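You operate a simulated robot arm through the tools that you are given. There is no shell and no other tool. Be economical: measure what you need, move in short steps, check, and stop when the job is done.

Carry out the task below with a simulated two-armed robot. There is one attempt and no reset: what you move stays moved.

TASK
Fetch the blue tube and stand it on the loading table. Take the long silver roller and put it on the lower wall shelf over the repair bench. Take the jar of white cable ties on the top of the repack table and put it away on the shelf over the cable bench. Put the 26 hub pulley from the top of the repack table on the top of the workbench and the 40 hub pulley on top of the black cable spool. Take the black bearing on the top of the repack table and put it away on the top of the workbench. The order is free. Set down upright: blue tube, jar of white cable ties, hub pulley.

The check looks at the end state, three seconds after you hand in, the way a careful person would. Anything else that was tipped, shoved, dropped, spilled or broken makes it a failure.

THE ROBOT
Two 7-joint arms with two-finger parallel grippers on one trunk, on a base that drives. Base frame: it is fixed to the floor where the robot stands at the start and does not move with it; the origin is under the middle of the robot, x ahead of it, y to its left, z up. Lengths are in mm, angles in rad, forces in N, time in s.
The left shoulder is at the start at [50, 177, 1154], the right one opposite. With the tool pointing down near the work surface each hand reaches from about 220 to 700 mm from the robot's upright axis, wherever it stands, measured 20 degrees to its own side. Places, roughly: black bearing (5x5x2 cm) [1000, 500, 900]; black cable spool (13x13x9 cm) [800, 600, 900]; jar of white cable ties (9x9x9 cm) [800, 100, 900]; loading table [-1600, -2600, 900]; long silver roller (5x5x17 cm) [600, -100, 900]; lower wall shelf over the repair bench [3100, -3700, 1400]; shelf over the cable bench [-500, 3700, 1400]; top of the workbench [2900, -1600, 900]. Payload 3.43 kg a hand.
Tool frame (each hand has its own): the origin (TCP) lies between the finger pads and is the grasp point; the fingertips stand 34 mm ahead of it; z points along the fingers, y is the line along which they close. The gripper opens to 128 mm. The fingers are 24 mm wide and 12 mm thick; the gripper's body (48 by 130 mm) begins 96 mm behind the TCP.
Orientation is told as [roll, pitch, yaw] about the base's x, y, z axes, in that order, counted from this pose: with the fingers straight down and closing along the base's y, the tool's x points along the base's -x, its y along +y and its z along -z.

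THE INTERFACE
- The arms move only by the tool jog_arm. It takes "left_deltas", "right_deltas" or both (then of equal length, played together; a hand with none holds still); each is a list of rows, each an object of numbers (a shift or turn left out is 0, a gripper value left out holds the last): "x", "y", "z": the shift along the tool's x, y, z in mm; "rx", "ry", "rz": the turn, a rotation vector about the tool's x, y, z in rad. In form: [{"x": .., "y": .., "z": .., "rx": .., "ry": .., "rz": ..}, ...]. A call has 1 to 8 rows; each row shifts and turns the commanded pose from where the row before left it, along the tool's axes as they then stand. "left_hand" and "right_hand" are, for a hand that has rows, the closure, from 0 (fully open) to 1 (shut), set as the call begins (left out, the last holds). Rows are played at 5 a second. More than 50 mm and 0.15 rad between two rows, or a gripper value outside its range, and nothing of the call is played. Where a pose cannot be reached the arm comes as near as it can. A force on the tool above 40 N (or 10 N above the force at the start of the call, whichever is more), or a blocked arm, ends the call early, and 0.2 s more pass. The fingers move at their own pace (about 108 mm/s each) and stop on an object; they squeeze with about 42 N. The grip force told is the motor's: it shows also when the fingers shut on nothing. Time passes only in rows, and 0.2 s behind the last, so rows that do not move let the fingers close. It gives the time, the measured TCP pose, the force on the tool (base axes), the opening and the grip force at its end, in the units of the frame above (readings bear some noise), with the torque about the TCP (base axes, N m) and any sound that the robot's microphone picked up, and new pictures: "pictures" is both (left out), scene, wrist or none (wrist: the cameras of the hands that moved).
- Cameras (640 x 400 px; columns grow to the right, rows downward): "scene" is now at [154.6, 26.8, 1323]; the picture's right is [0.29, -0.96, 0.00], its down [-0.50, -0.15, -0.85] and it looks along [0.81, 0.25, -0.53] (base axes); focal length 248 px, centre (320, 200). "left" rides on the left gripper at [76, 11, -160] in its tool frame; the picture's right is [-0.15, 0.99, 0.00], its down [-0.88, -0.13, -0.46] and it looks along [-0.45, -0.07, 0.89] (tool axes); focal length 234 px, centre (320, 200). "right" rides on the right gripper at [76, -11, -160] in its tool frame; the picture's right is [0.15, 0.99, 0.00], its down [-0.88, 0.13, -0.46] and it looks along [-0.45, 0.07, 0.89] (tool axes); focal length 234 px, centre (320, 200). There is no depth. A picture from a camera that has moved, and an enlarged one, comes with that camera's place and axes in the base frame and with its lens.
- slide_trunk(by): slides the trunk up (or, below 0, down) by that many mm; the arms and the scene camera ride with it, the base frame stays. It gives what a move gives, with no picture.
- roll_base(legs): drives the robot by 1 to 6 legs, each [ahead, turn to the left] in mm and rad, along the robot's own axes; the way and the turn of a leg run together, so that a leg with both is an arc; at most 1500 mm and 3.142 rad a leg. The arms and the cameras ride along, it lands a little off, and it stops where it bumps. It gives what a move gives, and a new picture of the scene camera.
- aim_head(pan, tilt): turns the head with the scene camera to pan (to the left, within 1.396 rad either way) and tilt (down, from -0.506 to 1.204), counted from straight ahead of the robot. It gives what a move gives, and a new picture of the scene camera.
- inspect(camera, box): a new picture of the part [left, top, right, bottom] of that camera's present view, enlarged. No time passes.
- close_job(): hands the job in; it is judged then, once.

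Go step by step. Nothing tells you exact positions but the pictures and the camera data: compare them with the known pose of the tool, close in by small moves and look again before you grip or let go. The budget is 186 turns and 260 pictures, counting those below and the enlarged ones. Unless the task says otherwise, let go and move clear before handing in, and close with one line.

The tools are called after "Request:" as name(argument=value, ...) on one line, values as JSON. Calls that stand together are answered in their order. jog_arm: Moves the arms, as the interface text tells. Its arguments: {"type":"object","properties":{"left_deltas":{"type":"array","items":{"type":"object","properties":{"x":{"type":"number"},"y":{"type":"number"},"z":{"type":"number"},"rx":{"type":"number"},"ry":{"type":"number"},"rz":{"type":"number"}}}},"left_hand":{"type":"number"},"right_deltas":{"type":"array","items":{"type":"object","properties":{"x":{"type":"number"},"y":{"type":"number"},"z":{"type":"number"},"rx":{"type":"number"},"ry":{"type":"number"},"rz":{"type":"number"}}}},"right_hand":{"type":"number"},"pictures":{"type":"string","enum":["both","scene","wrist","none"]}},"required":[]} The other tools are called the same way: slide_trunk (by) slides the trunk up or down; roll_base (legs) drives the base; aim_head (pan, tilt) turns the head that bears the scene camera; inspect (camera, box) takes an enlarged picture of a part of a camera's view; close_job () hands the job in.

At the start:

```text
time_s: 0.0
left_position: [397.1, 280.1, 1200.1]
left_tool_rot: [-0.001, -0.002, -0.001]
left_wrist_force: [0.1, -0.3, -0.5]
left_ft_torque: [-0.01, 0.0, 0.0]
left_opening: 128.2
left_gripper_force: 0.0
right_position: [303.7, -24.1, 1198.5]
right_tool_rot: [-0.003, -0.001, 0.0]
right_wrist_force: [0.2, 1.1, -0.6]
right_ft_torque: [0.04, 0.0, 0.03]
right_opening: 128.2
right_gripper_force: 0.1
trunk travel left (down, up): [-325.0, 76.0]
robot x, y, heading: [3.7, -2.0, 0.004]
head pan, tilt: [0.295, 0.553]
```

scene: 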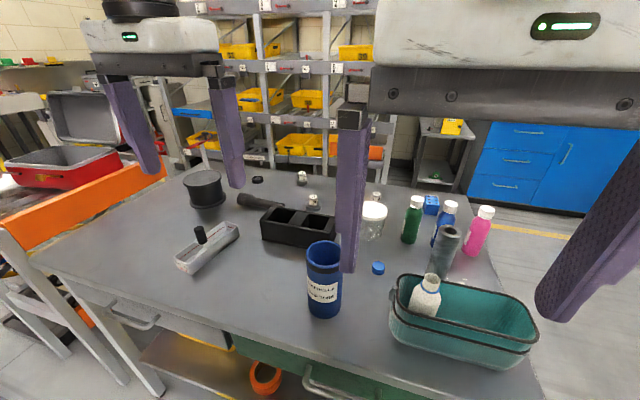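
right: 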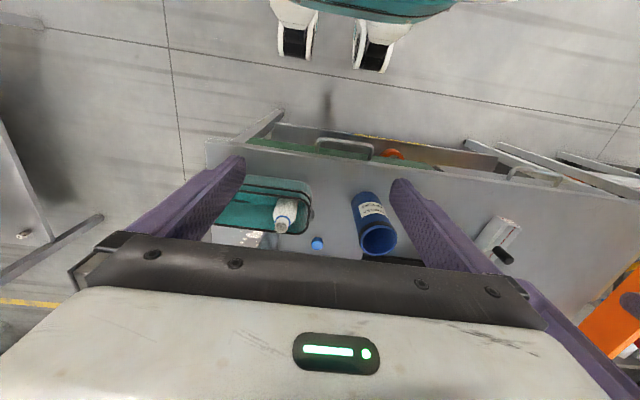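
left: 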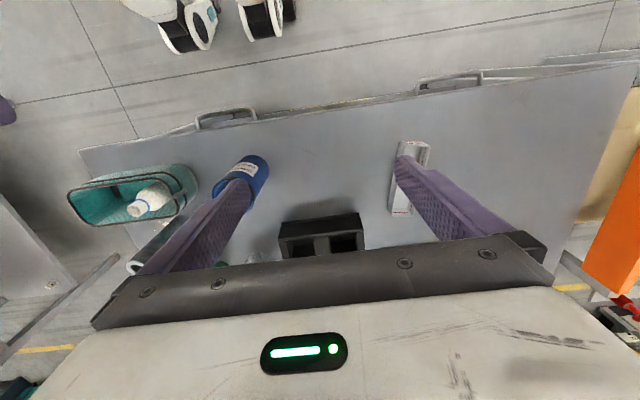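

I see the table with the blue tube in front, a silver roller near the green tray, the white-lidded jar, small pulleys, a bearing and the black spool. I'll enlarge the regions to identify things.

Request:
inspect(camera="scene", box=[170, 150, 340, 256])

Request:
inspect(camera="scene", box=[340, 170, 540, 295])

```text
3.76 times, centred on (255, 203) of scene
camera zoom: at [154.6, 26.8, 1323.0], right [0.29, -0.96, 0.0], down [-0.5, -0.15, -0.85], along [0.81, 0.25, -0.53], focal length 935 px, centre (565, 189)
```

zoom: 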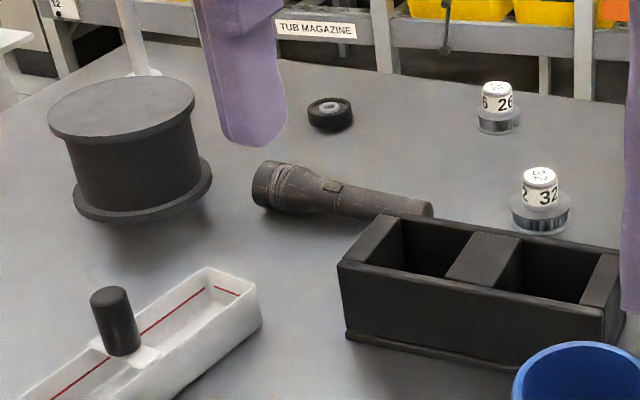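

```text
3.20 times, centred on (440, 232) of scene
camera zoom: at [154.6, 26.8, 1323.0], right [0.29, -0.96, 0.0], down [-0.5, -0.15, -0.85], along [0.81, 0.25, -0.53], focal length 795 px, centre (-64, 96)
```

zoom: 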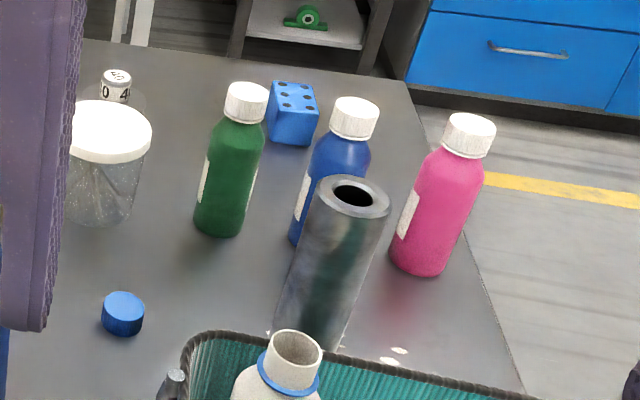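

The pulley labels read 26 (back), 32 (front) and 40 (behind the jar). I'll look down at my base clearance and around the room before driving.

Request:
aim_head(pan=0, tilt=1.2)

Request:
aim_head(pan=-0.7, tilt=0.35)

Request:
aim_head(pan=0.7, tilt=0.35)

```text
time_s: 1.0
left_position: [396.4, 280.2, 1201.2]
left_tool_rot: [-0.001, -0.002, -0.002]
left_wrist_force: [-0.4, 0.0, -0.5]
left_ft_torque: [0.0, 0.01, 0.02]
left_opening: 128.1
left_gripper_force: 0.1
right_position: [306.3, -25.0, 1198.2]
right_tool_rot: [-0.002, 0.001, -0.002]
right_wrist_force: [16.4, -36.4, -21.6]
right_ft_torque: [5.35, 2.1, 0.37]
right_opening: 128.3
right_gripper_force: 0.0
trunk travel left (down, up): [-325.0, 76.0]
robot x, y, heading: [0.5, 0.9, 0.004]
head pan, tilt: [0.0, 1.201]
camera scene: at [129.5, 11.5, 1278.7], right [0.18, -0.98, 0.0], down [-0.89, -0.16, -0.43], along [0.43, 0.08, -0.9], focal length 248 px, centre (320, 200)
```

scene: 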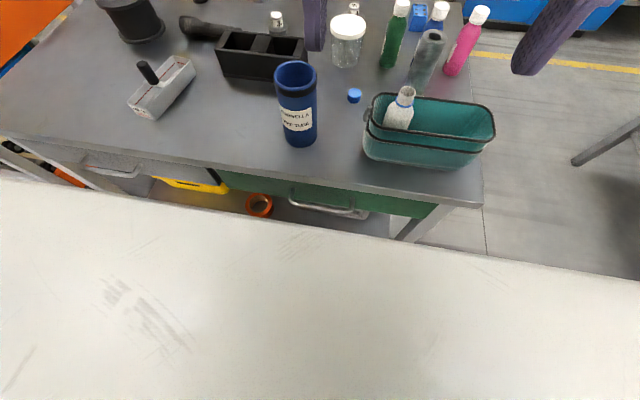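

```text
time_s: 2.2
left_position: [396.0, 279.4, 1199.6]
left_tool_rot: [-0.001, 0.0, 0.0]
left_wrist_force: [0.5, -0.2, 0.2]
left_ft_torque: [0.02, 0.02, 0.05]
left_opening: 128.2
left_gripper_force: 0.1
right_position: [302.7, -23.5, 1197.6]
right_tool_rot: [0.0, -0.001, 0.001]
right_wrist_force: [0.5, 0.1, -0.1]
right_ft_torque: [0.0, -0.03, -0.02]
right_opening: 128.1
right_gripper_force: 0.0
trunk travel left (down, up): [-325.0, 76.0]
robot x, y, heading: [-1.0, 0.8, 0.002]
head pan, tilt: [-0.7, 0.351]
camera scene: at [140.2, -59.2, 1341.4], right [-0.64, -0.77, 0.0], down [-0.26, 0.22, -0.94], along [0.72, -0.6, -0.34], focal length 248 px, centre (320, 200)
```

scene: 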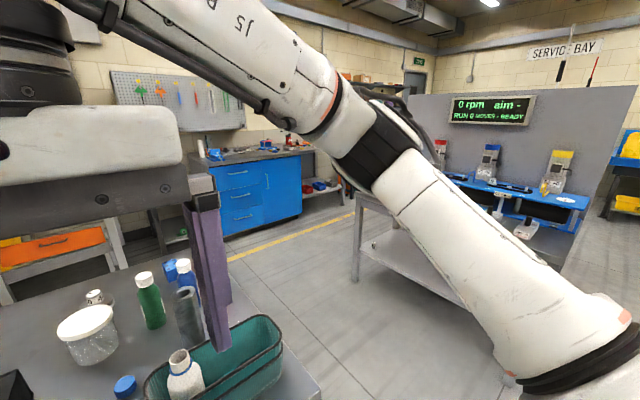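

```text
time_s: 3.7
left_position: [397.6, 280.1, 1199.9]
left_tool_rot: [0.001, 0.0, 0.0]
left_wrist_force: [-0.4, -0.2, 0.3]
left_ft_torque: [0.01, 0.01, 0.03]
left_opening: 127.9
left_gripper_force: 0.1
right_position: [304.7, -22.9, 1197.6]
right_tool_rot: [0.002, 0.001, 0.0]
right_wrist_force: [0.3, 0.0, 0.6]
right_ft_torque: [0.0, 0.0, -0.01]
right_opening: 128.0
right_gripper_force: 0.1
trunk travel left (down, up): [-325.0, 76.0]
robot x, y, heading: [-3.3, -1.2, 0.001]
head pan, tilt: [0.7, 0.351]
camera scene: at [140.1, 60.6, 1341.5], right [0.64, -0.77, 0.0], down [-0.26, -0.22, -0.94], along [0.72, 0.6, -0.34], focal length 248 px, centre (320, 200)
```

scene: 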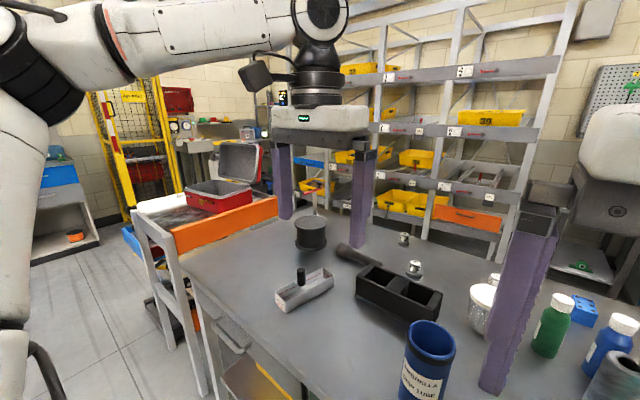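

The table spans about x 380–1070, y −260–950; the far items need me closer. I'll drive around to y≈300 and come up nearer to the table, then check.

Request:
aim_head(pan=0, tilt=0.6)

Request:
roll_base(legs=[[-150, 0], [0, 1.571], [300, 0], [0, -1.571], [200, 0]])

Request:
inspect(camera="left", box=[0, 0, 640, 400])

```text
time_s: 4.8
left_position: [397.4, 279.4, 1200.3]
left_tool_rot: [0.0, -0.004, 0.0]
left_wrist_force: [0.0, 0.1, 0.2]
left_ft_torque: [0.0, -0.01, -0.02]
left_opening: 128.2
left_gripper_force: 0.2
right_position: [303.4, -24.1, 1196.7]
right_tool_rot: [0.0, 0.001, 0.001]
right_wrist_force: [-0.4, -0.4, 0.4]
right_ft_torque: [-0.02, -0.01, -0.03]
right_opening: 127.9
right_gripper_force: 0.1
trunk travel left (down, up): [-325.0, 76.0]
robot x, y, heading: [-2.7, 3.4, 0.003]
head pan, tilt: [0.0, 0.6]
camera scene: at [157.2, 0.8, 1318.8], right [0.0, -1.0, 0.0], down [-0.56, 0.0, -0.83], along [0.83, 0.0, -0.56], focal length 248 px, centre (320, 200)
```

scene: 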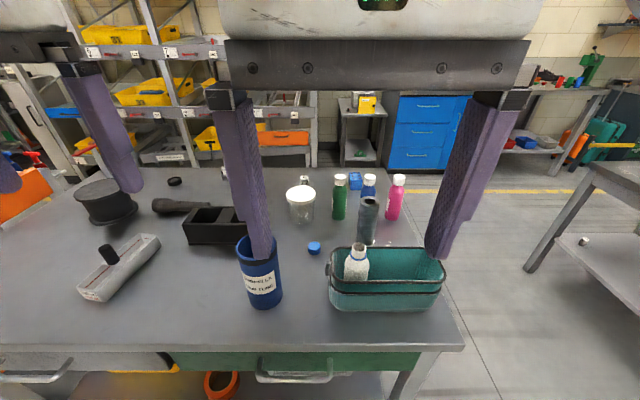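

```text
time_s: 16.6
left_position: [439.0, 588.8, 1199.0]
left_tool_rot: [0.0, -0.002, 0.017]
left_wrist_force: [0.0, 0.2, -0.1]
left_ft_torque: [-0.02, 0.02, -0.01]
left_opening: 127.8
left_gripper_force: 0.1
right_position: [351.2, 282.1, 1197.1]
right_tool_rot: [-0.001, 0.001, 0.016]
right_wrist_force: [0.1, -0.3, 0.6]
right_ft_torque: [0.02, 0.04, 0.0]
right_opening: 128.0
right_gripper_force: 0.1
trunk travel left (down, up): [-325.0, 76.0]
robot x, y, heading: [48.0, 303.4, 0.015]
head pan, tilt: [0.0, 0.6]
camera scene: at [205.1, 304.3, 1318.6], right [0.02, -1.0, 0.0], down [-0.57, -0.01, -0.82], along [0.82, 0.01, -0.57], focal length 248 px, centre (320, 200)
```

scene: 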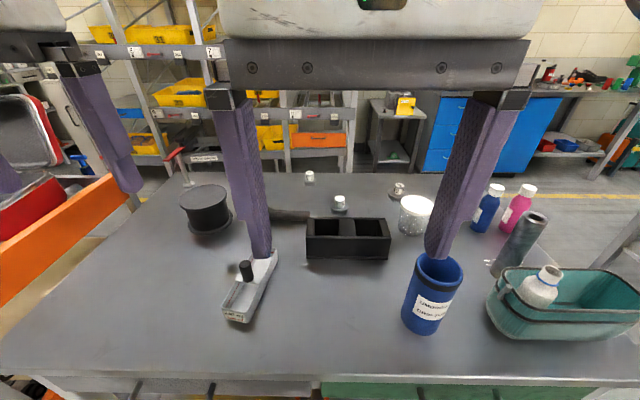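

```text
1.00 times, centred on (320, 200) of left
camera zoom: at [363.0, 597.8, 1358.4], right [0.13, 0.99, 0.0], down [0.88, -0.11, 0.46], along [0.45, -0.06, -0.89], focal length 234 px, centre (320, 200)
```

zoom: 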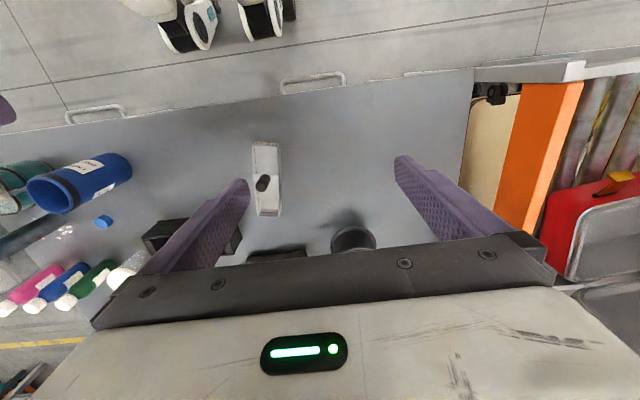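

I need to understand my own front extent; enlarging the left camera's top region.

Request:
inspect(camera="left", box=[80, 0, 340, 120])

Request:
inspect(camera="right", box=[0, 0, 640, 400])

```text
2.46 times, centred on (210, 60) of left
camera zoom: at [363.0, 597.8, 1358.4], right [0.13, 0.99, 0.0], down [0.88, -0.11, 0.46], along [0.45, -0.06, -0.89], focal length 576 px, centre (591, 545)
```

zoom: 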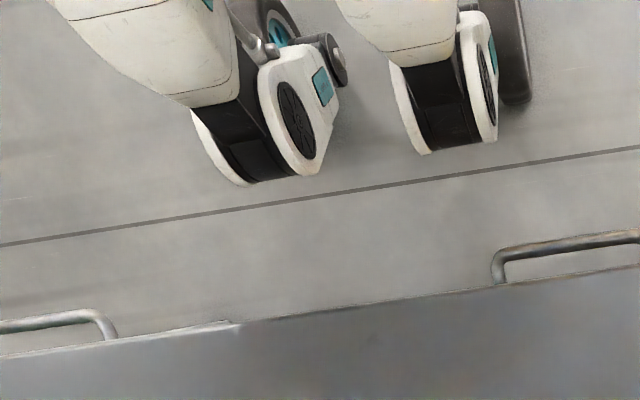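

```text
1.00 times, centred on (320, 200) of right
camera zoom: at [276.1, 268.5, 1357.5], right [-0.16, 0.99, 0.0], down [0.88, 0.15, 0.46], along [0.45, 0.08, -0.89], focal length 234 px, centre (320, 200)
```

zoom: 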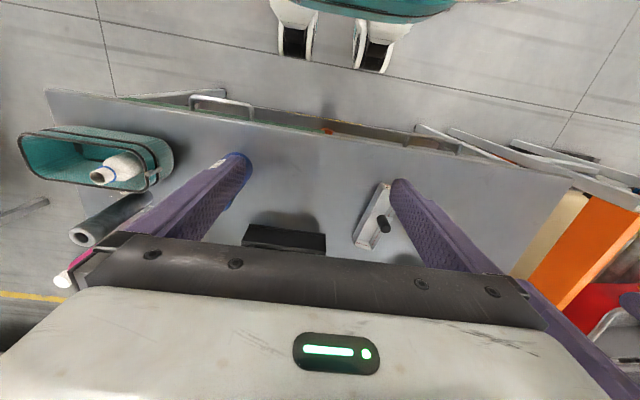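

Front parts of my base reach about 160 mm ahead of my axis, and the table edge is at x≈380. I'll advance 130 mm.

Request:
roll_base(legs=[[130, -0.013]])

Request:
inspect(camera="left", box=[80, 0, 340, 120])

```text
time_s: 17.9
left_position: [534.2, 585.7, 1200.7]
left_tool_rot: [0.001, -0.003, 0.009]
left_wrist_force: [-0.7, -0.5, -0.1]
left_ft_torque: [0.04, -0.02, -0.01]
left_opening: 127.9
left_gripper_force: 0.1
right_position: [442.4, 280.1, 1198.2]
right_tool_rot: [0.004, -0.002, 0.007]
right_wrist_force: [-0.5, -0.4, 0.2]
right_ft_torque: [-0.01, -0.06, -0.03]
right_opening: 128.2
right_gripper_force: 0.0
trunk travel left (down, up): [-325.0, 76.0]
robot x, y, heading: [140.0, 302.2, 0.005]
head pan, tilt: [0.0, 0.6]
stopped in leg 1: the robot was blocked; the commanded pose is now the measured one
camera scene: at [295.7, 304.4, 1319.0], right [0.01, -1.0, 0.0], down [-0.56, 0.0, -0.83], along [0.83, 0.01, -0.56], focal length 248 px, centre (320, 200)
```

scene: 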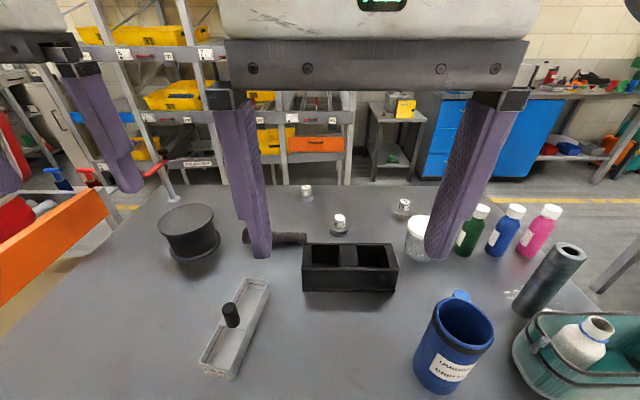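

```text
2.46 times, centred on (210, 60) of left
camera zoom: at [456.6, 596.5, 1358.8], right [0.14, 0.99, 0.0], down [0.88, -0.12, 0.46], along [0.46, -0.06, -0.89], focal length 576 px, centre (591, 545)
```

zoom: 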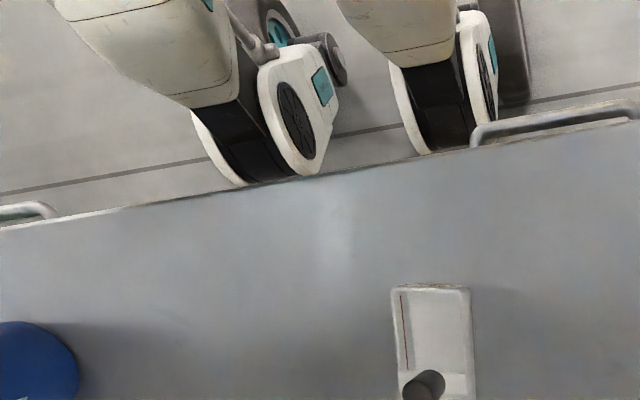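

I'm blocked at x≈140 from the front, but there is ~1.5 m free behind the table, so the far items are better taken from there. I'll drive around the right side, first half.

Request:
roll_base(legs=[[-350, 0], [0, -1.576], [1080, 0], [0, 1.571]])

```text
time_s: 32.9
left_position: [181.3, -497.8, 1199.8]
left_tool_rot: [0.0, -0.001, -0.002]
left_wrist_force: [0.6, -0.3, -0.4]
left_ft_torque: [-0.02, -0.03, 0.0]
left_opening: 127.8
left_gripper_force: 0.1
right_position: [87.1, -801.0, 1197.8]
right_tool_rot: [0.001, 0.001, -0.006]
right_wrist_force: [-0.2, -0.3, 0.0]
right_ft_torque: [0.01, -0.04, -0.02]
right_opening: 128.0
right_gripper_force: 0.0
trunk travel left (down, up): [-325.0, 76.0]
robot x, y, heading: [-217.0, -774.8, -0.004]
head pan, tilt: [0.0, 0.6]
camera scene: at [-60.0, -775.5, 1318.7], right [0.0, -1.0, 0.0], down [-0.56, 0.0, -0.83], along [0.83, 0.0, -0.56], focal length 248 px, centre (320, 200)
```

scene: 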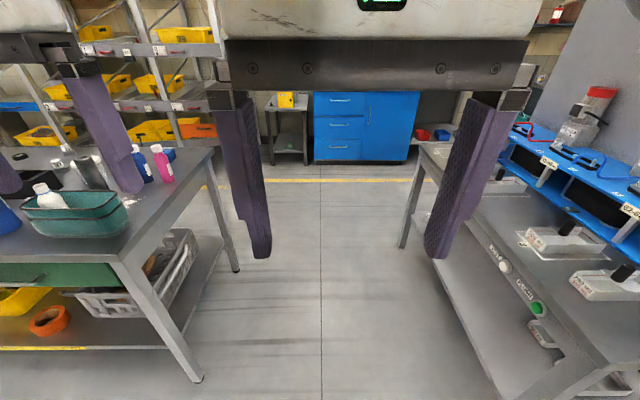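

The aisle is clear and I'm near its middle. Continue to behind the table and turn to face it.

Request:
roll_base(legs=[[1500, 0], [160, 0], [0, 1.575], [1080, 0], [0, 1.571]])

```text
time_s: 54.0
left_position: [1050.7, 11.8, 1200.2]
left_tool_rot: [0.0, -0.002, 3.128]
left_wrist_force: [-0.5, 0.6, 0.0]
left_ft_torque: [-0.01, 0.02, -0.04]
left_opening: 128.0
left_gripper_force: 0.2
right_position: [1145.7, 314.3, 1197.3]
right_tool_rot: [0.001, 0.002, 3.127]
right_wrist_force: [-0.3, 0.3, 0.0]
right_ft_torque: [-0.02, -0.01, 0.0]
right_opening: 128.2
right_gripper_force: 0.1
trunk travel left (down, up): [-325.0, 76.0]
robot x, y, heading: [1449.7, 285.9, 3.126]
head pan, tilt: [0.0, 0.6]
camera scene: at [1290.7, 289.3, 1318.7], right [0.01, 1.0, 0.0], down [0.56, -0.01, -0.83], along [-0.83, 0.01, -0.56], focal length 248 px, centre (320, 200)
```

scene: 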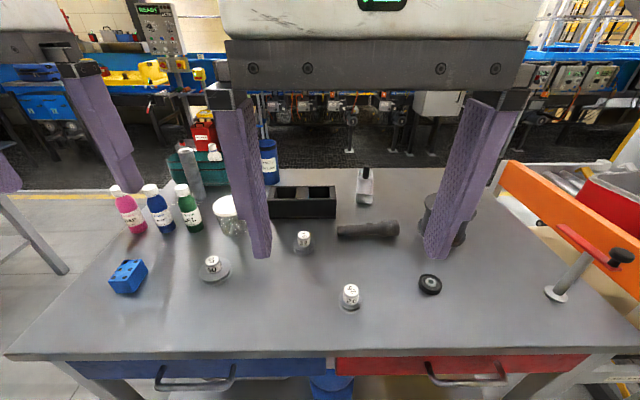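

Now all small items are near me. Let me zoom on the pulleys and bearing and move in a bit.

Request:
roll_base(legs=[[110, 0.015]])

Request:
inspect(camera="scene", box=[160, 250, 480, 400])

```text
time_s: 55.2
left_position: [943.2, 7.3, 1199.8]
left_tool_rot: [-0.001, -0.001, -3.14]
left_wrist_force: [-0.2, -0.7, 0.3]
left_ft_torque: [0.01, 0.0, 0.01]
left_opening: 128.2
left_gripper_force: 0.2
right_position: [1035.3, 311.9, 1197.3]
right_tool_rot: [0.002, 0.0, 3.14]
right_wrist_force: [-0.3, -0.8, 0.4]
right_ft_torque: [0.01, -0.04, 0.0]
right_opening: 128.2
right_gripper_force: 0.0
trunk travel left (down, up): [-325.0, 76.0]
robot x, y, heading: [1337.1, 285.6, -3.141]
head pan, tilt: [0.0, 0.6]
camera scene: at [1179.8, 287.7, 1318.6], right [0.0, 1.0, 0.0], down [0.57, 0.0, -0.82], along [-0.82, 0.0, -0.57], focal length 248 px, centre (320, 200)
```

scene: 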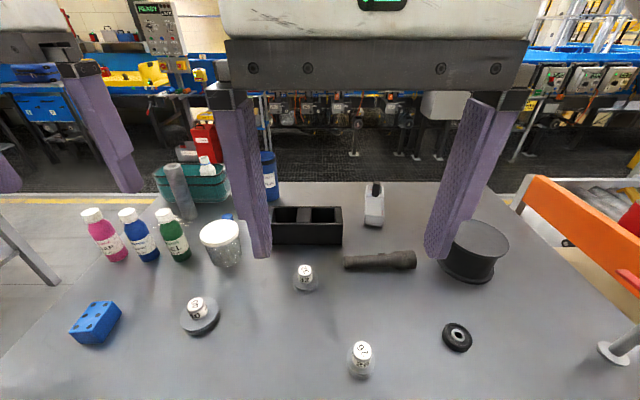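

```text
2.00 times, centred on (320, 325) of scene
camera zoom: at [1179.8, 287.7, 1318.6], right [0.0, 1.0, 0.0], down [0.57, 0.0, -0.82], along [-0.82, 0.0, -0.57], focal length 497 px, centre (320, -50)
```

zoom: 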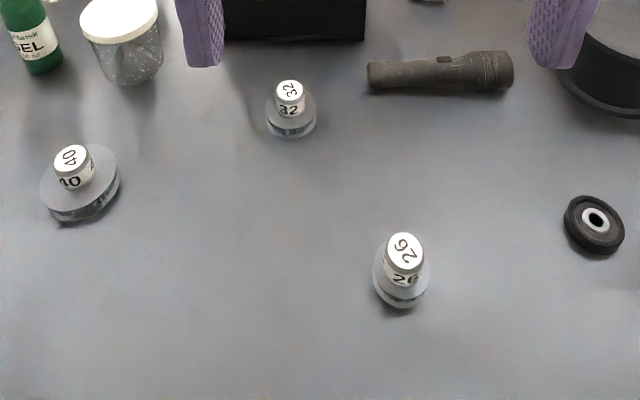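

40 pulley at about (916, 59), 26 at (1003, 353), bearing at (952, 535). I'll tuck the left hand away and move the right hand over the 40 pulley.

Request:
jog_arm(left_deltas=[{"x": 25, "y": 34}, {"x": 25, "y": 34}, {"x": 25, "y": 34}, {"x": 25, "y": 34}, {"x": 25, "y": 34}, {"x": 25, "y": 30}], right_deltas=[{"x": -15, "y": 10}, {"x": -20, "y": 48}, {"x": -21, "y": 48}, {"x": -21, "y": 48}, {"x": -21, "y": 48}, {"x": -21, "y": 48}], pictures="both")

```text
refused: row 2 steps farther than a row can; nothing moved
```

Request:
jog_arm(left_deltas=[{"x": 25, "y": 34}, {"x": 25, "y": 34}, {"x": 25, "y": 34}, {"x": 25, "y": 34}, {"x": 25, "y": 34}, {"x": 25, "y": 30}], right_deltas=[{"x": -19, "y": 41}, {"x": -20, "y": 42}, {"x": -20, "y": 42}, {"x": -20, "y": 42}, {"x": -20, "y": 43}, {"x": -20, "y": 43}], pictures="both")

```text
time_s: 56.5
left_position: [1076.7, -172.7, 1198.9]
left_tool_rot: [0.001, -0.002, 3.139]
left_wrist_force: [-0.3, 0.1, 0.1]
left_ft_torque: [0.0, -0.03, 0.01]
left_opening: 128.0
left_gripper_force: 0.0
right_position: [903.8, 178.3, 1212.2]
right_tool_rot: [0.083, 0.036, 3.027]
right_wrist_force: [0.1, -0.2, 0.8]
right_ft_torque: [0.0, 0.0, 0.0]
right_opening: 128.0
right_gripper_force: 0.2
right hand out of reach, approached as far as the arm can: row 5, 6
trunk travel left (down, up): [-325.0, 76.0]
robot x, y, heading: [1338.7, 283.5, -3.138]
head pan, tilt: [0.0, 0.6]
stopped in row 6 (right hand): the arm was blocked; the commanded pose is now the measured one
camera scene: at [1180.7, 287.3, 1318.8], right [0.0, 1.0, 0.0], down [0.56, 0.0, -0.83], along [-0.83, 0.0, -0.56], focal length 248 px, centre (320, 200)
camera right: at [976.0, 193.2, 1373.7], right [0.03, -1.0, 0.09], down [-0.9, 0.01, 0.43], along [-0.43, -0.09, -0.9], focal length 234 px, centre (320, 200)
camera left: at [1151.9, -182.8, 1358.4], right [-0.15, -0.99, 0.0], down [-0.88, 0.13, 0.46], along [-0.45, 0.07, -0.89], focal length 234 px, centre (320, 200)
```

scene: 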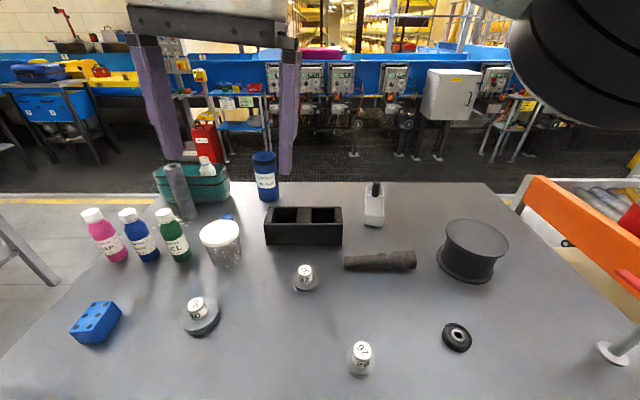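
right: 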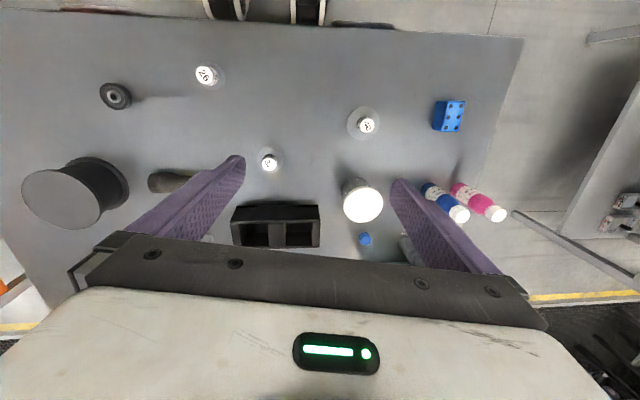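
left: 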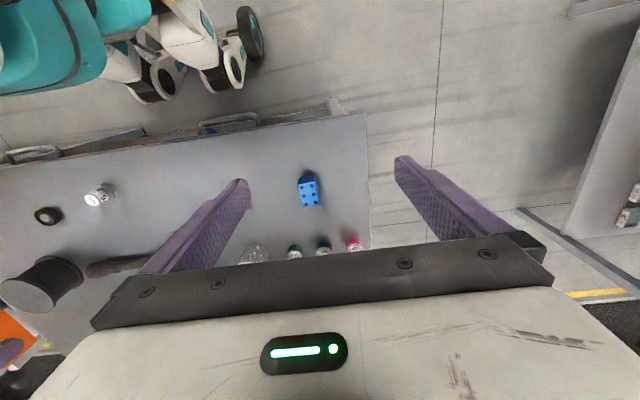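

Cross-body is out of reach, so I'll bring the right hand back level and turn the base a bit to the left so the 40 pulley is straight ahead.

Request:
jog_arm(right_deltas=[{"y": -30, "rx": 0.04, "ry": -0.018, "rz": -0.057}, {"y": -33, "rx": 0.043, "ry": -0.018, "rz": -0.057}, {"y": -33}, {"y": -33}], pictures="none")

Request:
roll_base(legs=[[-100, 0], [0, 0.45]])

```text
time_s: 57.5
left_position: [1075.6, -170.9, 1200.8]
left_tool_rot: [0.003, -0.001, 3.14]
left_wrist_force: [0.7, 0.2, 0.6]
left_ft_torque: [0.01, 0.03, -0.01]
left_opening: 128.0
left_gripper_force: 0.1
right_position: [909.6, 306.1, 1208.1]
right_tool_rot: [0.0, -0.006, -3.14]
right_wrist_force: [0.8, 0.5, 0.4]
right_ft_torque: [0.01, 0.02, 0.0]
right_opening: 128.2
right_gripper_force: 0.1
trunk travel left (down, up): [-325.0, 76.0]
robot x, y, heading: [1341.6, 286.4, -3.141]
head pan, tilt: [0.0, 0.6]
```

```text
time_s: 60.0
left_position: [1400.0, -240.7, 1200.4]
left_tool_rot: [0.0, -0.001, -2.693]
left_wrist_force: [0.4, 0.4, -0.5]
left_ft_torque: [0.01, 0.04, 0.01]
left_opening: 127.9
left_gripper_force: 0.0
right_position: [1045.4, 117.3, 1207.5]
right_tool_rot: [0.001, -0.007, -2.691]
right_wrist_force: [-0.1, -0.4, 0.1]
right_ft_torque: [0.03, 0.0, 0.02]
right_opening: 128.3
right_gripper_force: 0.0
trunk travel left (down, up): [-325.0, 76.0]
robot x, y, heading: [1443.5, 287.7, -2.697]
head pan, tilt: [0.0, 0.6]
camera scene: at [1296.3, 219.3, 1318.8], right [-0.43, 0.9, 0.0], down [0.51, 0.25, -0.83], along [-0.74, -0.36, -0.56], focal length 248 px, centre (320, 200)
```

scene: 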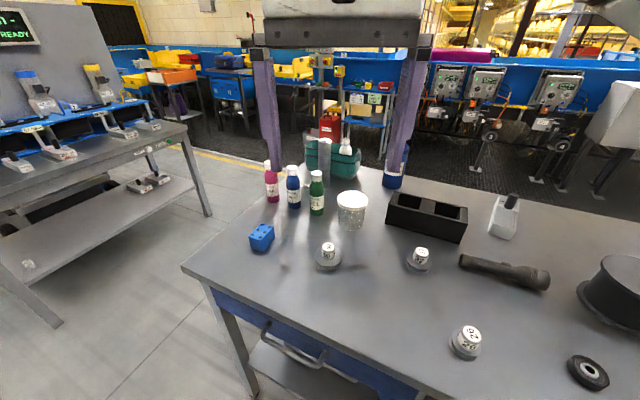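

Now the 40 pulley is straight ahead for the right hand; moving over it and part-way down.

Request:
jog_arm(right_deltas=[{"x": -47, "y": -1}, {"x": -47, "y": -1}, {"x": -47, "y": -1}, {"z": 50}, {"z": 50}, {"z": 50}, {"z": 40}], pictures="wrist")

```text
time_s: 61.6
left_position: [1400.4, -241.1, 1200.1]
left_tool_rot: [0.0, -0.001, -2.693]
left_wrist_force: [0.4, -0.5, 0.0]
left_ft_torque: [-0.01, -0.05, -0.03]
left_opening: 127.8
left_gripper_force: 0.0
right_position: [946.5, 71.6, 1020.8]
right_tool_rot: [0.003, -0.008, -2.693]
right_wrist_force: [-0.5, -0.4, -0.2]
right_ft_torque: [0.0, 0.02, 0.02]
right_opening: 127.9
right_gripper_force: 0.1
right hand out of reach, approached as far as the arm can: row 3
trunk travel left (down, up): [-325.0, 76.0]
robot x, y, heading: [1437.4, 288.8, -2.691]
head pan, tilt: [0.0, 0.6]
camera right: at [1010.6, 114.2, 1179.3], right [0.56, -0.83, 0.0], down [-0.73, -0.5, 0.46], along [-0.38, -0.26, -0.89], focal length 234 px, centre (320, 200)
```

right: 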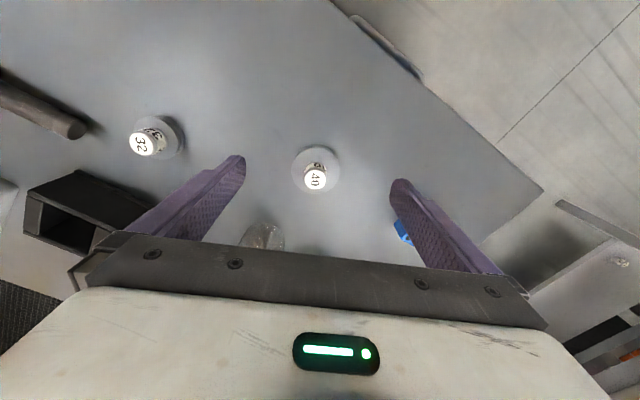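

Pulley at (913, 54). Correcting and lowering to just above.

Request:
jog_arm(right_deltas=[{"x": -19}, {"x": -18, "y": 1}, {"z": 35}, {"z": 35}], pictures="wrist")

```text
time_s: 62.6
left_position: [1400.2, -240.7, 1200.0]
left_tool_rot: [0.001, 0.0, -2.694]
left_wrist_force: [0.2, -0.2, 1.2]
left_ft_torque: [-0.03, 0.01, 0.01]
left_opening: 127.9
left_gripper_force: 0.2
right_position: [914.1, 54.2, 949.8]
right_tool_rot: [-0.001, -0.005, -2.694]
right_wrist_force: [0.1, 0.7, -0.2]
right_ft_torque: [-0.01, -0.03, 0.02]
right_opening: 128.2
right_gripper_force: 0.1
trunk travel left (down, up): [-325.0, 76.0]
robot x, y, heading: [1439.6, 285.1, -2.692]
head pan, tilt: [0.0, 0.6]
camera right: at [978.3, 97.0, 1109.3], right [0.56, -0.83, 0.0], down [-0.73, -0.5, 0.46], along [-0.38, -0.26, -0.89], focal length 234 px, centre (320, 200)
```

right: 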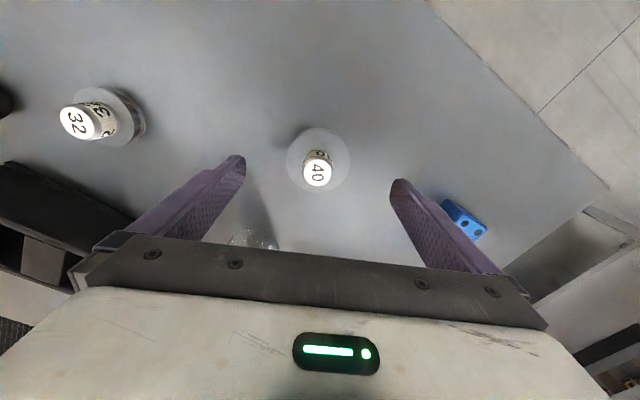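

Aligned within 3 mm. Descend to the hub and close.

Request:
jog_arm(right_deltas=[{"x": -2, "y": -2, "z": 21}, {"z": 20}], pictures="wrist")

Request:
jog_arm(right_deltas=[{}, {}, {}, {}], right_hand=1, pictures="wrist")

```text
time_s: 63.2
left_position: [1400.9, -240.1, 1199.8]
left_tool_rot: [0.001, -0.003, -2.694]
left_wrist_force: [-0.2, -0.9, 0.4]
left_ft_torque: [-0.02, 0.0, 0.0]
left_opening: 128.1
left_gripper_force: 0.0
right_position: [912.5, 56.3, 909.3]
right_tool_rot: [0.0, -0.006, -2.692]
right_wrist_force: [-0.2, 0.4, 0.2]
right_ft_torque: [-0.01, 0.01, 0.01]
right_opening: 127.8
right_gripper_force: 0.1
trunk travel left (down, up): [-325.0, 76.0]
robot x, y, heading: [1440.5, 286.5, -2.697]
head pan, tilt: [0.0, 0.6]
camera right: at [975.9, 98.1, 1068.2], right [0.56, -0.83, 0.0], down [-0.73, -0.5, 0.46], along [-0.38, -0.26, -0.89], focal length 234 px, centre (320, 200)
```

right: 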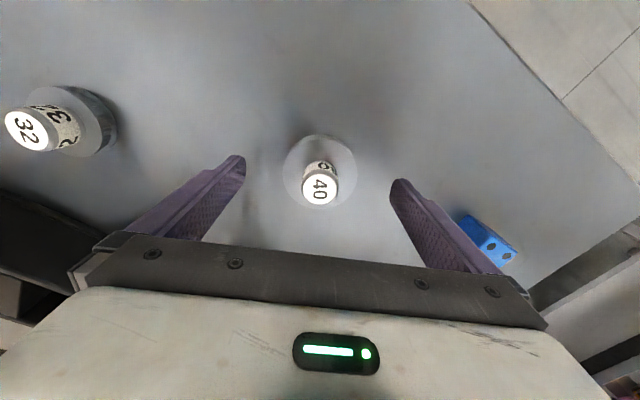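

```text
time_s: 64.2
left_position: [1401.1, -240.6, 1199.9]
left_tool_rot: [0.001, -0.003, -2.692]
left_wrist_force: [0.3, -0.8, 0.1]
left_ft_torque: [-0.02, 0.0, -0.02]
left_opening: 128.1
left_gripper_force: 0.2
right_position: [911.7, 55.7, 909.0]
right_tool_rot: [0.001, -0.006, -2.692]
right_wrist_force: [0.1, 0.5, 0.5]
right_ft_torque: [0.01, 0.04, 0.0]
right_opening: 30.0
right_gripper_force: 42.3
trunk travel left (down, up): [-325.0, 76.0]
robot x, y, heading: [1438.6, 290.6, -2.692]
head pan, tilt: [0.0, 0.6]
camera right: at [976.1, 97.9, 1068.4], right [0.56, -0.83, 0.0], down [-0.73, -0.5, 0.46], along [-0.38, -0.26, -0.89], focal length 234 px, centre (320, 200)
```

right: 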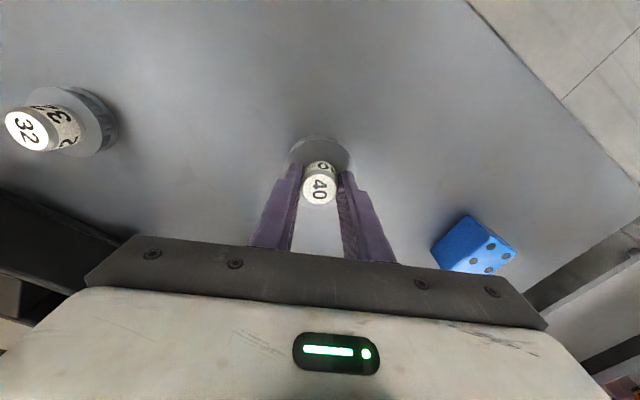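

Gripped (30 mm). Lift, retract, and turn back to the spool.

Request:
jog_arm(right_deltas=[{"z": -30}, {"z": -50}, {"z": -50}, {"z": -50}, {"x": 45}, {"x": 45}], pictures="wrist")

Request:
roll_base(legs=[[0, -0.45], [100, 0]])

```text
time_s: 65.6
left_position: [1401.3, -240.4, 1199.9]
left_tool_rot: [-0.001, 0.0, -2.693]
left_wrist_force: [-0.4, -0.2, -0.2]
left_ft_torque: [0.02, 0.01, 0.01]
left_opening: 127.9
left_gripper_force: 0.0
right_position: [994.8, 96.4, 1088.9]
right_tool_rot: [-0.001, -0.006, -2.693]
right_wrist_force: [0.8, -1.3, 0.1]
right_ft_torque: [-0.04, 0.05, -0.05]
right_opening: 0.0
right_gripper_force: 32.7
trunk travel left (down, up): [-325.0, 76.0]
robot x, y, heading: [1437.7, 288.7, -2.691]
head pan, tilt: [0.0, 0.6]
camera right: at [1058.9, 137.8, 1248.3], right [0.56, -0.83, 0.0], down [-0.73, -0.5, 0.46], along [-0.38, -0.26, -0.89], focal length 234 px, centre (320, 200)
```

right: 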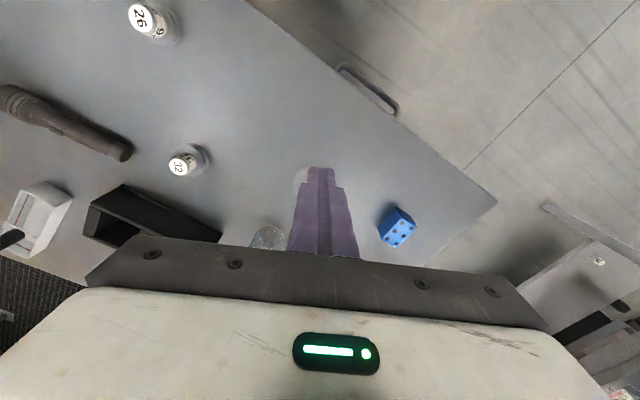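

```text
time_s: 68.1
left_position: [1071.2, -168.1, 1200.6]
left_tool_rot: [-0.001, 0.001, 3.136]
left_wrist_force: [-0.5, -0.4, -0.3]
left_ft_torque: [0.01, -0.02, 0.03]
left_opening: 127.9
left_gripper_force: 0.1
right_position: [854.1, 311.8, 1088.2]
right_tool_rot: [0.001, -0.006, 3.136]
right_wrist_force: [-0.8, -0.5, -0.4]
right_ft_torque: [0.01, -0.03, 0.01]
right_opening: 0.0
right_gripper_force: 33.1
trunk travel left (down, up): [-325.0, 76.0]
robot x, y, heading: [1339.2, 294.2, 3.137]
head pan, tilt: [0.0, 0.6]
camera scene: at [1178.4, 289.8, 1318.6], right [0.01, 1.0, 0.0], down [0.57, 0.0, -0.82], along [-0.82, 0.0, -0.57], focal length 248 px, centre (320, 200)
```

scene: 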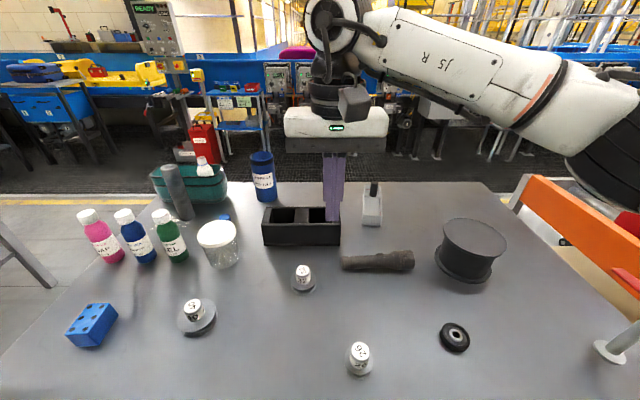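

The pulley slipped out and still stands in place. Let me look at its shape closely.

Request:
inspect(camera="scene", box=[160, 280, 260, 342])

Request:
inspect(camera="scene", box=[320, 320, 400, 400])

```text
6.40 times, centred on (210, 311) of scene
camera zoom: at [1178.4, 289.8, 1318.6], right [0.01, 1.0, 0.0], down [0.57, 0.0, -0.82], along [-0.82, 0.0, -0.57], focal length 1590 px, centre (1024, -510)
```

zoom: 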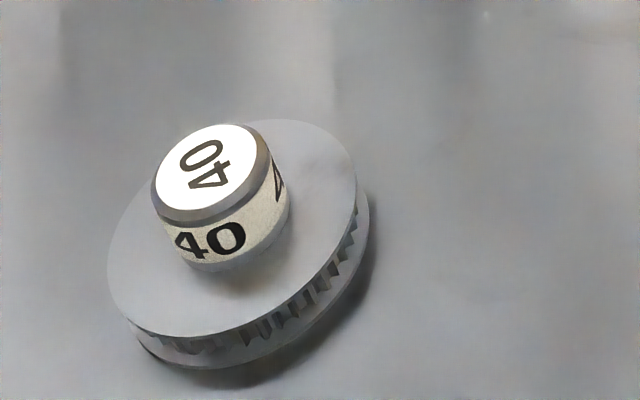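

```text
5.00 times, centred on (360, 360) of scene
camera zoom: at [1178.4, 289.8, 1318.6], right [0.01, 1.0, 0.0], down [0.57, 0.0, -0.82], along [-0.82, 0.0, -0.57], focal length 1242 px, centre (120, -600)
```

zoom: 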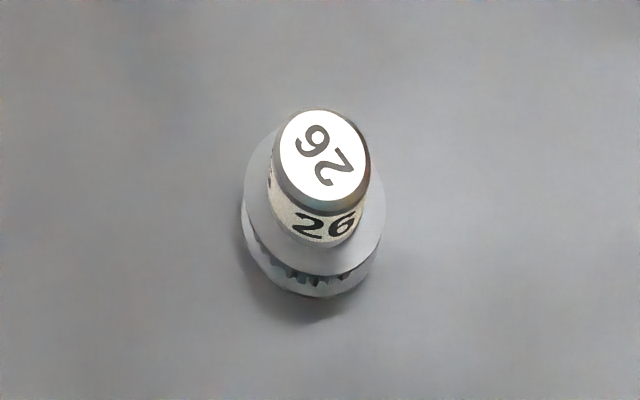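

The hub is short (~24 mm) above a toothed rim, so I gripped only its upper chamfer. I'll go back and grip lower.

Request:
jog_arm(right_deltas=[{}, {}, {}], right_hand=0.3, pictures="none")

Request:
roll_base(legs=[[-100, 0], [0, 0.45]])

```text
time_s: 68.9
left_position: [1071.1, -168.5, 1199.2]
left_tool_rot: [0.0, -0.001, 3.134]
left_wrist_force: [0.4, 0.9, -0.3]
left_ft_torque: [0.03, 0.0, 0.0]
left_opening: 128.0
left_gripper_force: 0.1
right_position: [854.6, 310.6, 1087.7]
right_tool_rot: [0.0, -0.006, 3.137]
right_wrist_force: [-0.3, 0.4, -0.8]
right_ft_torque: [-0.01, 0.0, -0.02]
right_opening: 89.5
right_gripper_force: 0.1
trunk travel left (down, up): [-325.0, 76.0]
robot x, y, heading: [1337.6, 289.7, 3.137]
head pan, tilt: [0.0, 0.6]
```

```text
time_s: 71.3
left_position: [1398.1, -240.0, 1199.7]
left_tool_rot: [0.0, -0.002, -2.695]
left_wrist_force: [0.2, -0.4, -0.1]
left_ft_torque: [0.02, 0.02, 0.01]
left_opening: 128.0
left_gripper_force: 0.1
right_position: [992.8, 97.7, 1087.6]
right_tool_rot: [0.0, -0.006, -2.697]
right_wrist_force: [0.1, 0.5, 1.3]
right_ft_torque: [0.03, 0.02, -0.02]
right_opening: 89.5
right_gripper_force: 0.0
trunk travel left (down, up): [-325.0, 76.0]
robot x, y, heading: [1437.6, 286.4, -2.693]
head pan, tilt: [0.0, 0.6]
camera scene: at [1295.3, 219.9, 1318.8], right [-0.43, 0.9, 0.0], down [0.51, 0.24, -0.83], along [-0.74, -0.36, -0.56], focal length 248 px, centre (320, 200)
```

scene: 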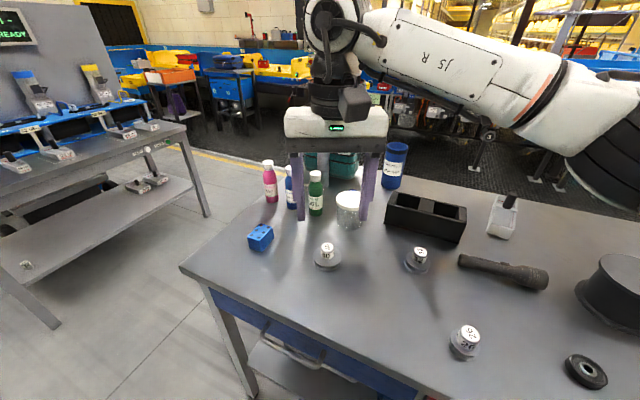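

Back over the 40 pulley, lowering.

Request:
jog_arm(right_deltas=[{"x": -46, "y": 1}, {"x": -45, "y": 1}, {"z": 45}, {"z": 45}, {"z": 45}, {"z": 37}], pictures="wrist")

```text
time_s: 72.7
left_position: [1398.5, -240.7, 1200.3]
left_tool_rot: [0.001, -0.004, -2.696]
left_wrist_force: [-0.1, 0.1, -0.7]
left_ft_torque: [-0.01, -0.01, -0.01]
left_opening: 127.7
left_gripper_force: 0.0
right_position: [911.7, 54.1, 916.3]
right_tool_rot: [0.0, -0.006, -2.695]
right_wrist_force: [-0.3, 0.6, 0.0]
right_ft_torque: [-0.02, -0.01, -0.01]
right_opening: 89.3
right_gripper_force: 0.1
trunk travel left (down, up): [-325.0, 76.0]
robot x, y, heading: [1436.2, 290.1, -2.697]
head pan, tilt: [0.0, 0.6]
camera right: at [975.0, 96.7, 1075.0], right [0.56, -0.83, 0.0], down [-0.74, -0.5, 0.46], along [-0.38, -0.26, -0.89], focal length 234 px, centre (320, 200)
```

right: 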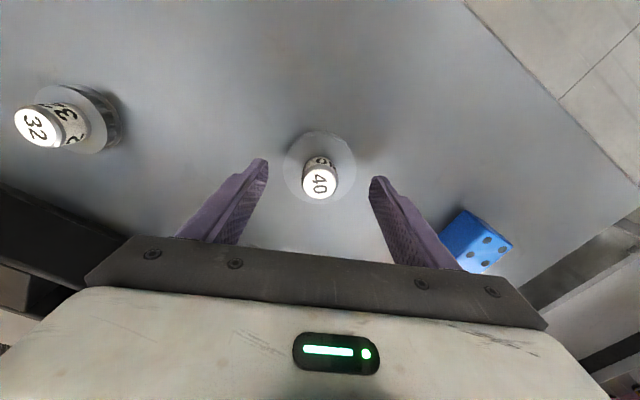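

Hub top seems at z≈890. Lower to 902 and close.

Request:
jog_arm(right_deltas=[{"x": -1, "z": 7}, {"z": 7}], pictures="none")

Request:
jog_arm(right_deltas=[{}, {}, {}, {}], right_hand=1, pictures="none")

Request:
jog_arm(right_deltas=[{"z": -5}, {"z": -8}, {"z": -8}, {"z": -8}, {}], pictures="wrist")

```text
time_s: 73.3
left_position: [1398.7, -240.5, 1199.8]
left_tool_rot: [0.0, -0.002, -2.695]
left_wrist_force: [1.0, -0.2, 0.5]
left_ft_torque: [-0.03, -0.01, -0.05]
left_opening: 128.0
left_gripper_force: 0.1
right_position: [910.1, 54.3, 902.4]
right_tool_rot: [0.001, -0.007, -2.696]
right_wrist_force: [-0.2, 0.9, -0.2]
right_ft_torque: [0.0, 0.02, 0.0]
right_opening: 89.7
right_gripper_force: 0.1
trunk travel left (down, up): [-325.0, 76.0]
robot x, y, heading: [1438.4, 285.9, -2.696]
head pan, tilt: [0.0, 0.6]
```

```text
time_s: 74.3
left_position: [1398.2, -240.5, 1201.9]
left_tool_rot: [-0.001, -0.004, -2.696]
left_wrist_force: [-1.0, 0.0, -1.0]
left_ft_torque: [0.02, -0.02, -0.01]
left_opening: 127.9
left_gripper_force: 0.1
right_position: [911.4, 55.0, 902.6]
right_tool_rot: [0.001, -0.006, -2.695]
right_wrist_force: [1.2, -0.4, -0.3]
right_ft_torque: [-0.01, 0.05, -0.02]
right_opening: 29.7
right_gripper_force: 42.7
trunk travel left (down, up): [-325.0, 76.0]
robot x, y, heading: [1438.2, 288.3, -2.697]
head pan, tilt: [0.0, 0.6]
```

```text
time_s: 75.5
left_position: [1397.0, -240.4, 1200.3]
left_tool_rot: [-0.001, -0.002, -2.695]
left_wrist_force: [-0.3, -0.1, 0.3]
left_ft_torque: [0.01, -0.03, -0.02]
left_opening: 128.0
left_gripper_force: 0.1
right_position: [910.2, 55.6, 931.5]
right_tool_rot: [-0.002, -0.005, -2.697]
right_wrist_force: [-0.2, 0.0, -1.5]
right_ft_torque: [-0.02, 0.01, -0.01]
right_opening: 29.9
right_gripper_force: 42.3
trunk travel left (down, up): [-325.0, 76.0]
robot x, y, heading: [1439.7, 289.4, -2.696]
head pan, tilt: [0.0, 0.6]
camera right: at [974.0, 97.1, 1091.2], right [0.56, -0.83, 0.0], down [-0.74, -0.5, 0.46], along [-0.38, -0.26, -0.89], focal length 234 px, centre (320, 200)
```

right: 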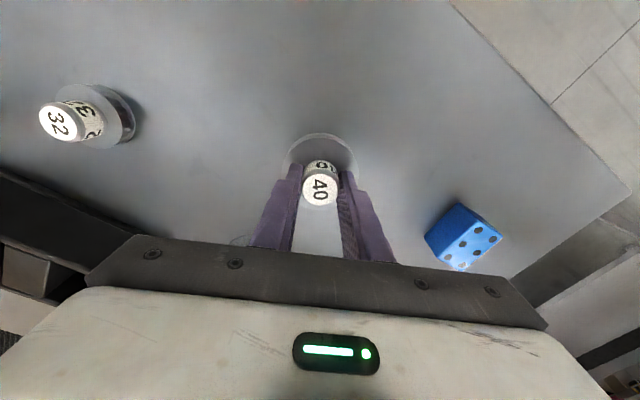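

It's held now and light. Lift gently and retract.

Request:
jog_arm(right_deltas=[{"z": -12}, {"z": -20}, {"z": -25}, {"z": -25}, {"z": -25, "x": 15}, {"z": -20, "x": 30}, {"x": 30}, {"x": 15}], pictures="wrist")

Request:
roll_base(legs=[[0, -0.45], [100, 0]])

```text
time_s: 77.3
left_position: [1397.4, -239.6, 1200.1]
left_tool_rot: [0.002, -0.004, -2.697]
left_wrist_force: [0.1, -0.3, -0.9]
left_ft_torque: [0.01, 0.01, 0.0]
left_opening: 128.0
left_gripper_force: 0.1
right_position: [990.6, 95.1, 1058.7]
right_tool_rot: [0.001, -0.005, -2.695]
right_wrist_force: [0.2, -0.3, -2.3]
right_ft_torque: [0.0, 0.01, -0.01]
right_opening: 29.8
right_gripper_force: 41.7
trunk travel left (down, up): [-325.0, 76.0]
robot x, y, heading: [1436.0, 288.4, -2.696]
head pan, tilt: [0.0, 0.6]
camera right: at [1055.6, 137.1, 1218.0], right [0.56, -0.83, 0.0], down [-0.74, -0.5, 0.46], along [-0.38, -0.26, -0.89], focal length 234 px, centre (320, 200)
```

right: 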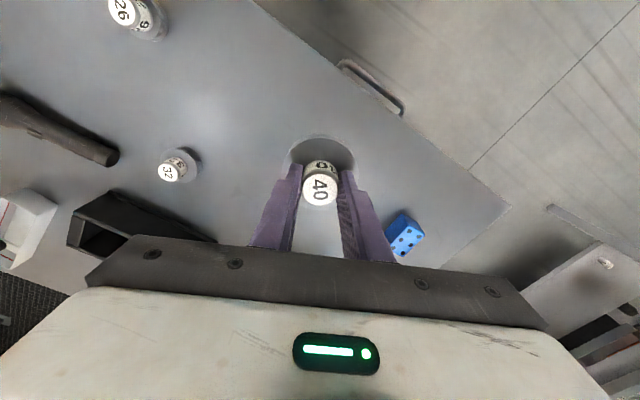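

```text
time_s: 79.8
left_position: [1070.5, -166.8, 1200.5]
left_tool_rot: [-0.001, -0.001, 3.13]
left_wrist_force: [-0.9, 0.7, -0.5]
left_ft_torque: [-0.03, -0.03, 0.01]
left_opening: 128.1
left_gripper_force: 0.0
right_position: [853.4, 313.4, 1058.2]
right_tool_rot: [0.001, -0.005, 3.134]
right_wrist_force: [-0.2, 0.2, -2.1]
right_ft_torque: [-0.06, 0.0, -0.04]
right_opening: 29.7
right_gripper_force: 41.6
trunk travel left (down, up): [-325.0, 76.0]
robot x, y, heading: [1345.3, 285.8, 3.128]
head pan, tilt: [0.0, 0.6]
camera scene: at [1180.5, 291.0, 1318.5], right [0.01, 1.0, 0.0], down [0.57, -0.01, -0.82], along [-0.82, 0.01, -0.57], focal length 248 px, centre (320, 200)
```

scene: 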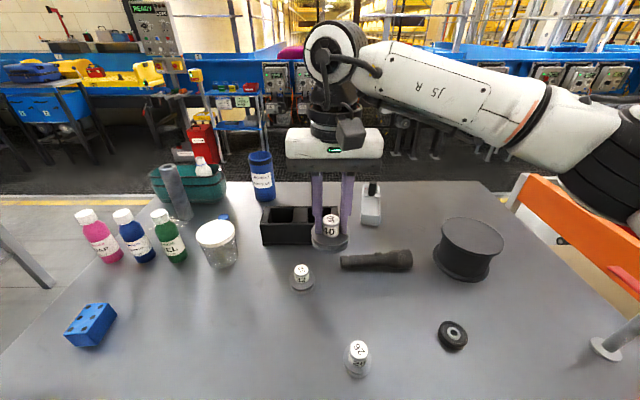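

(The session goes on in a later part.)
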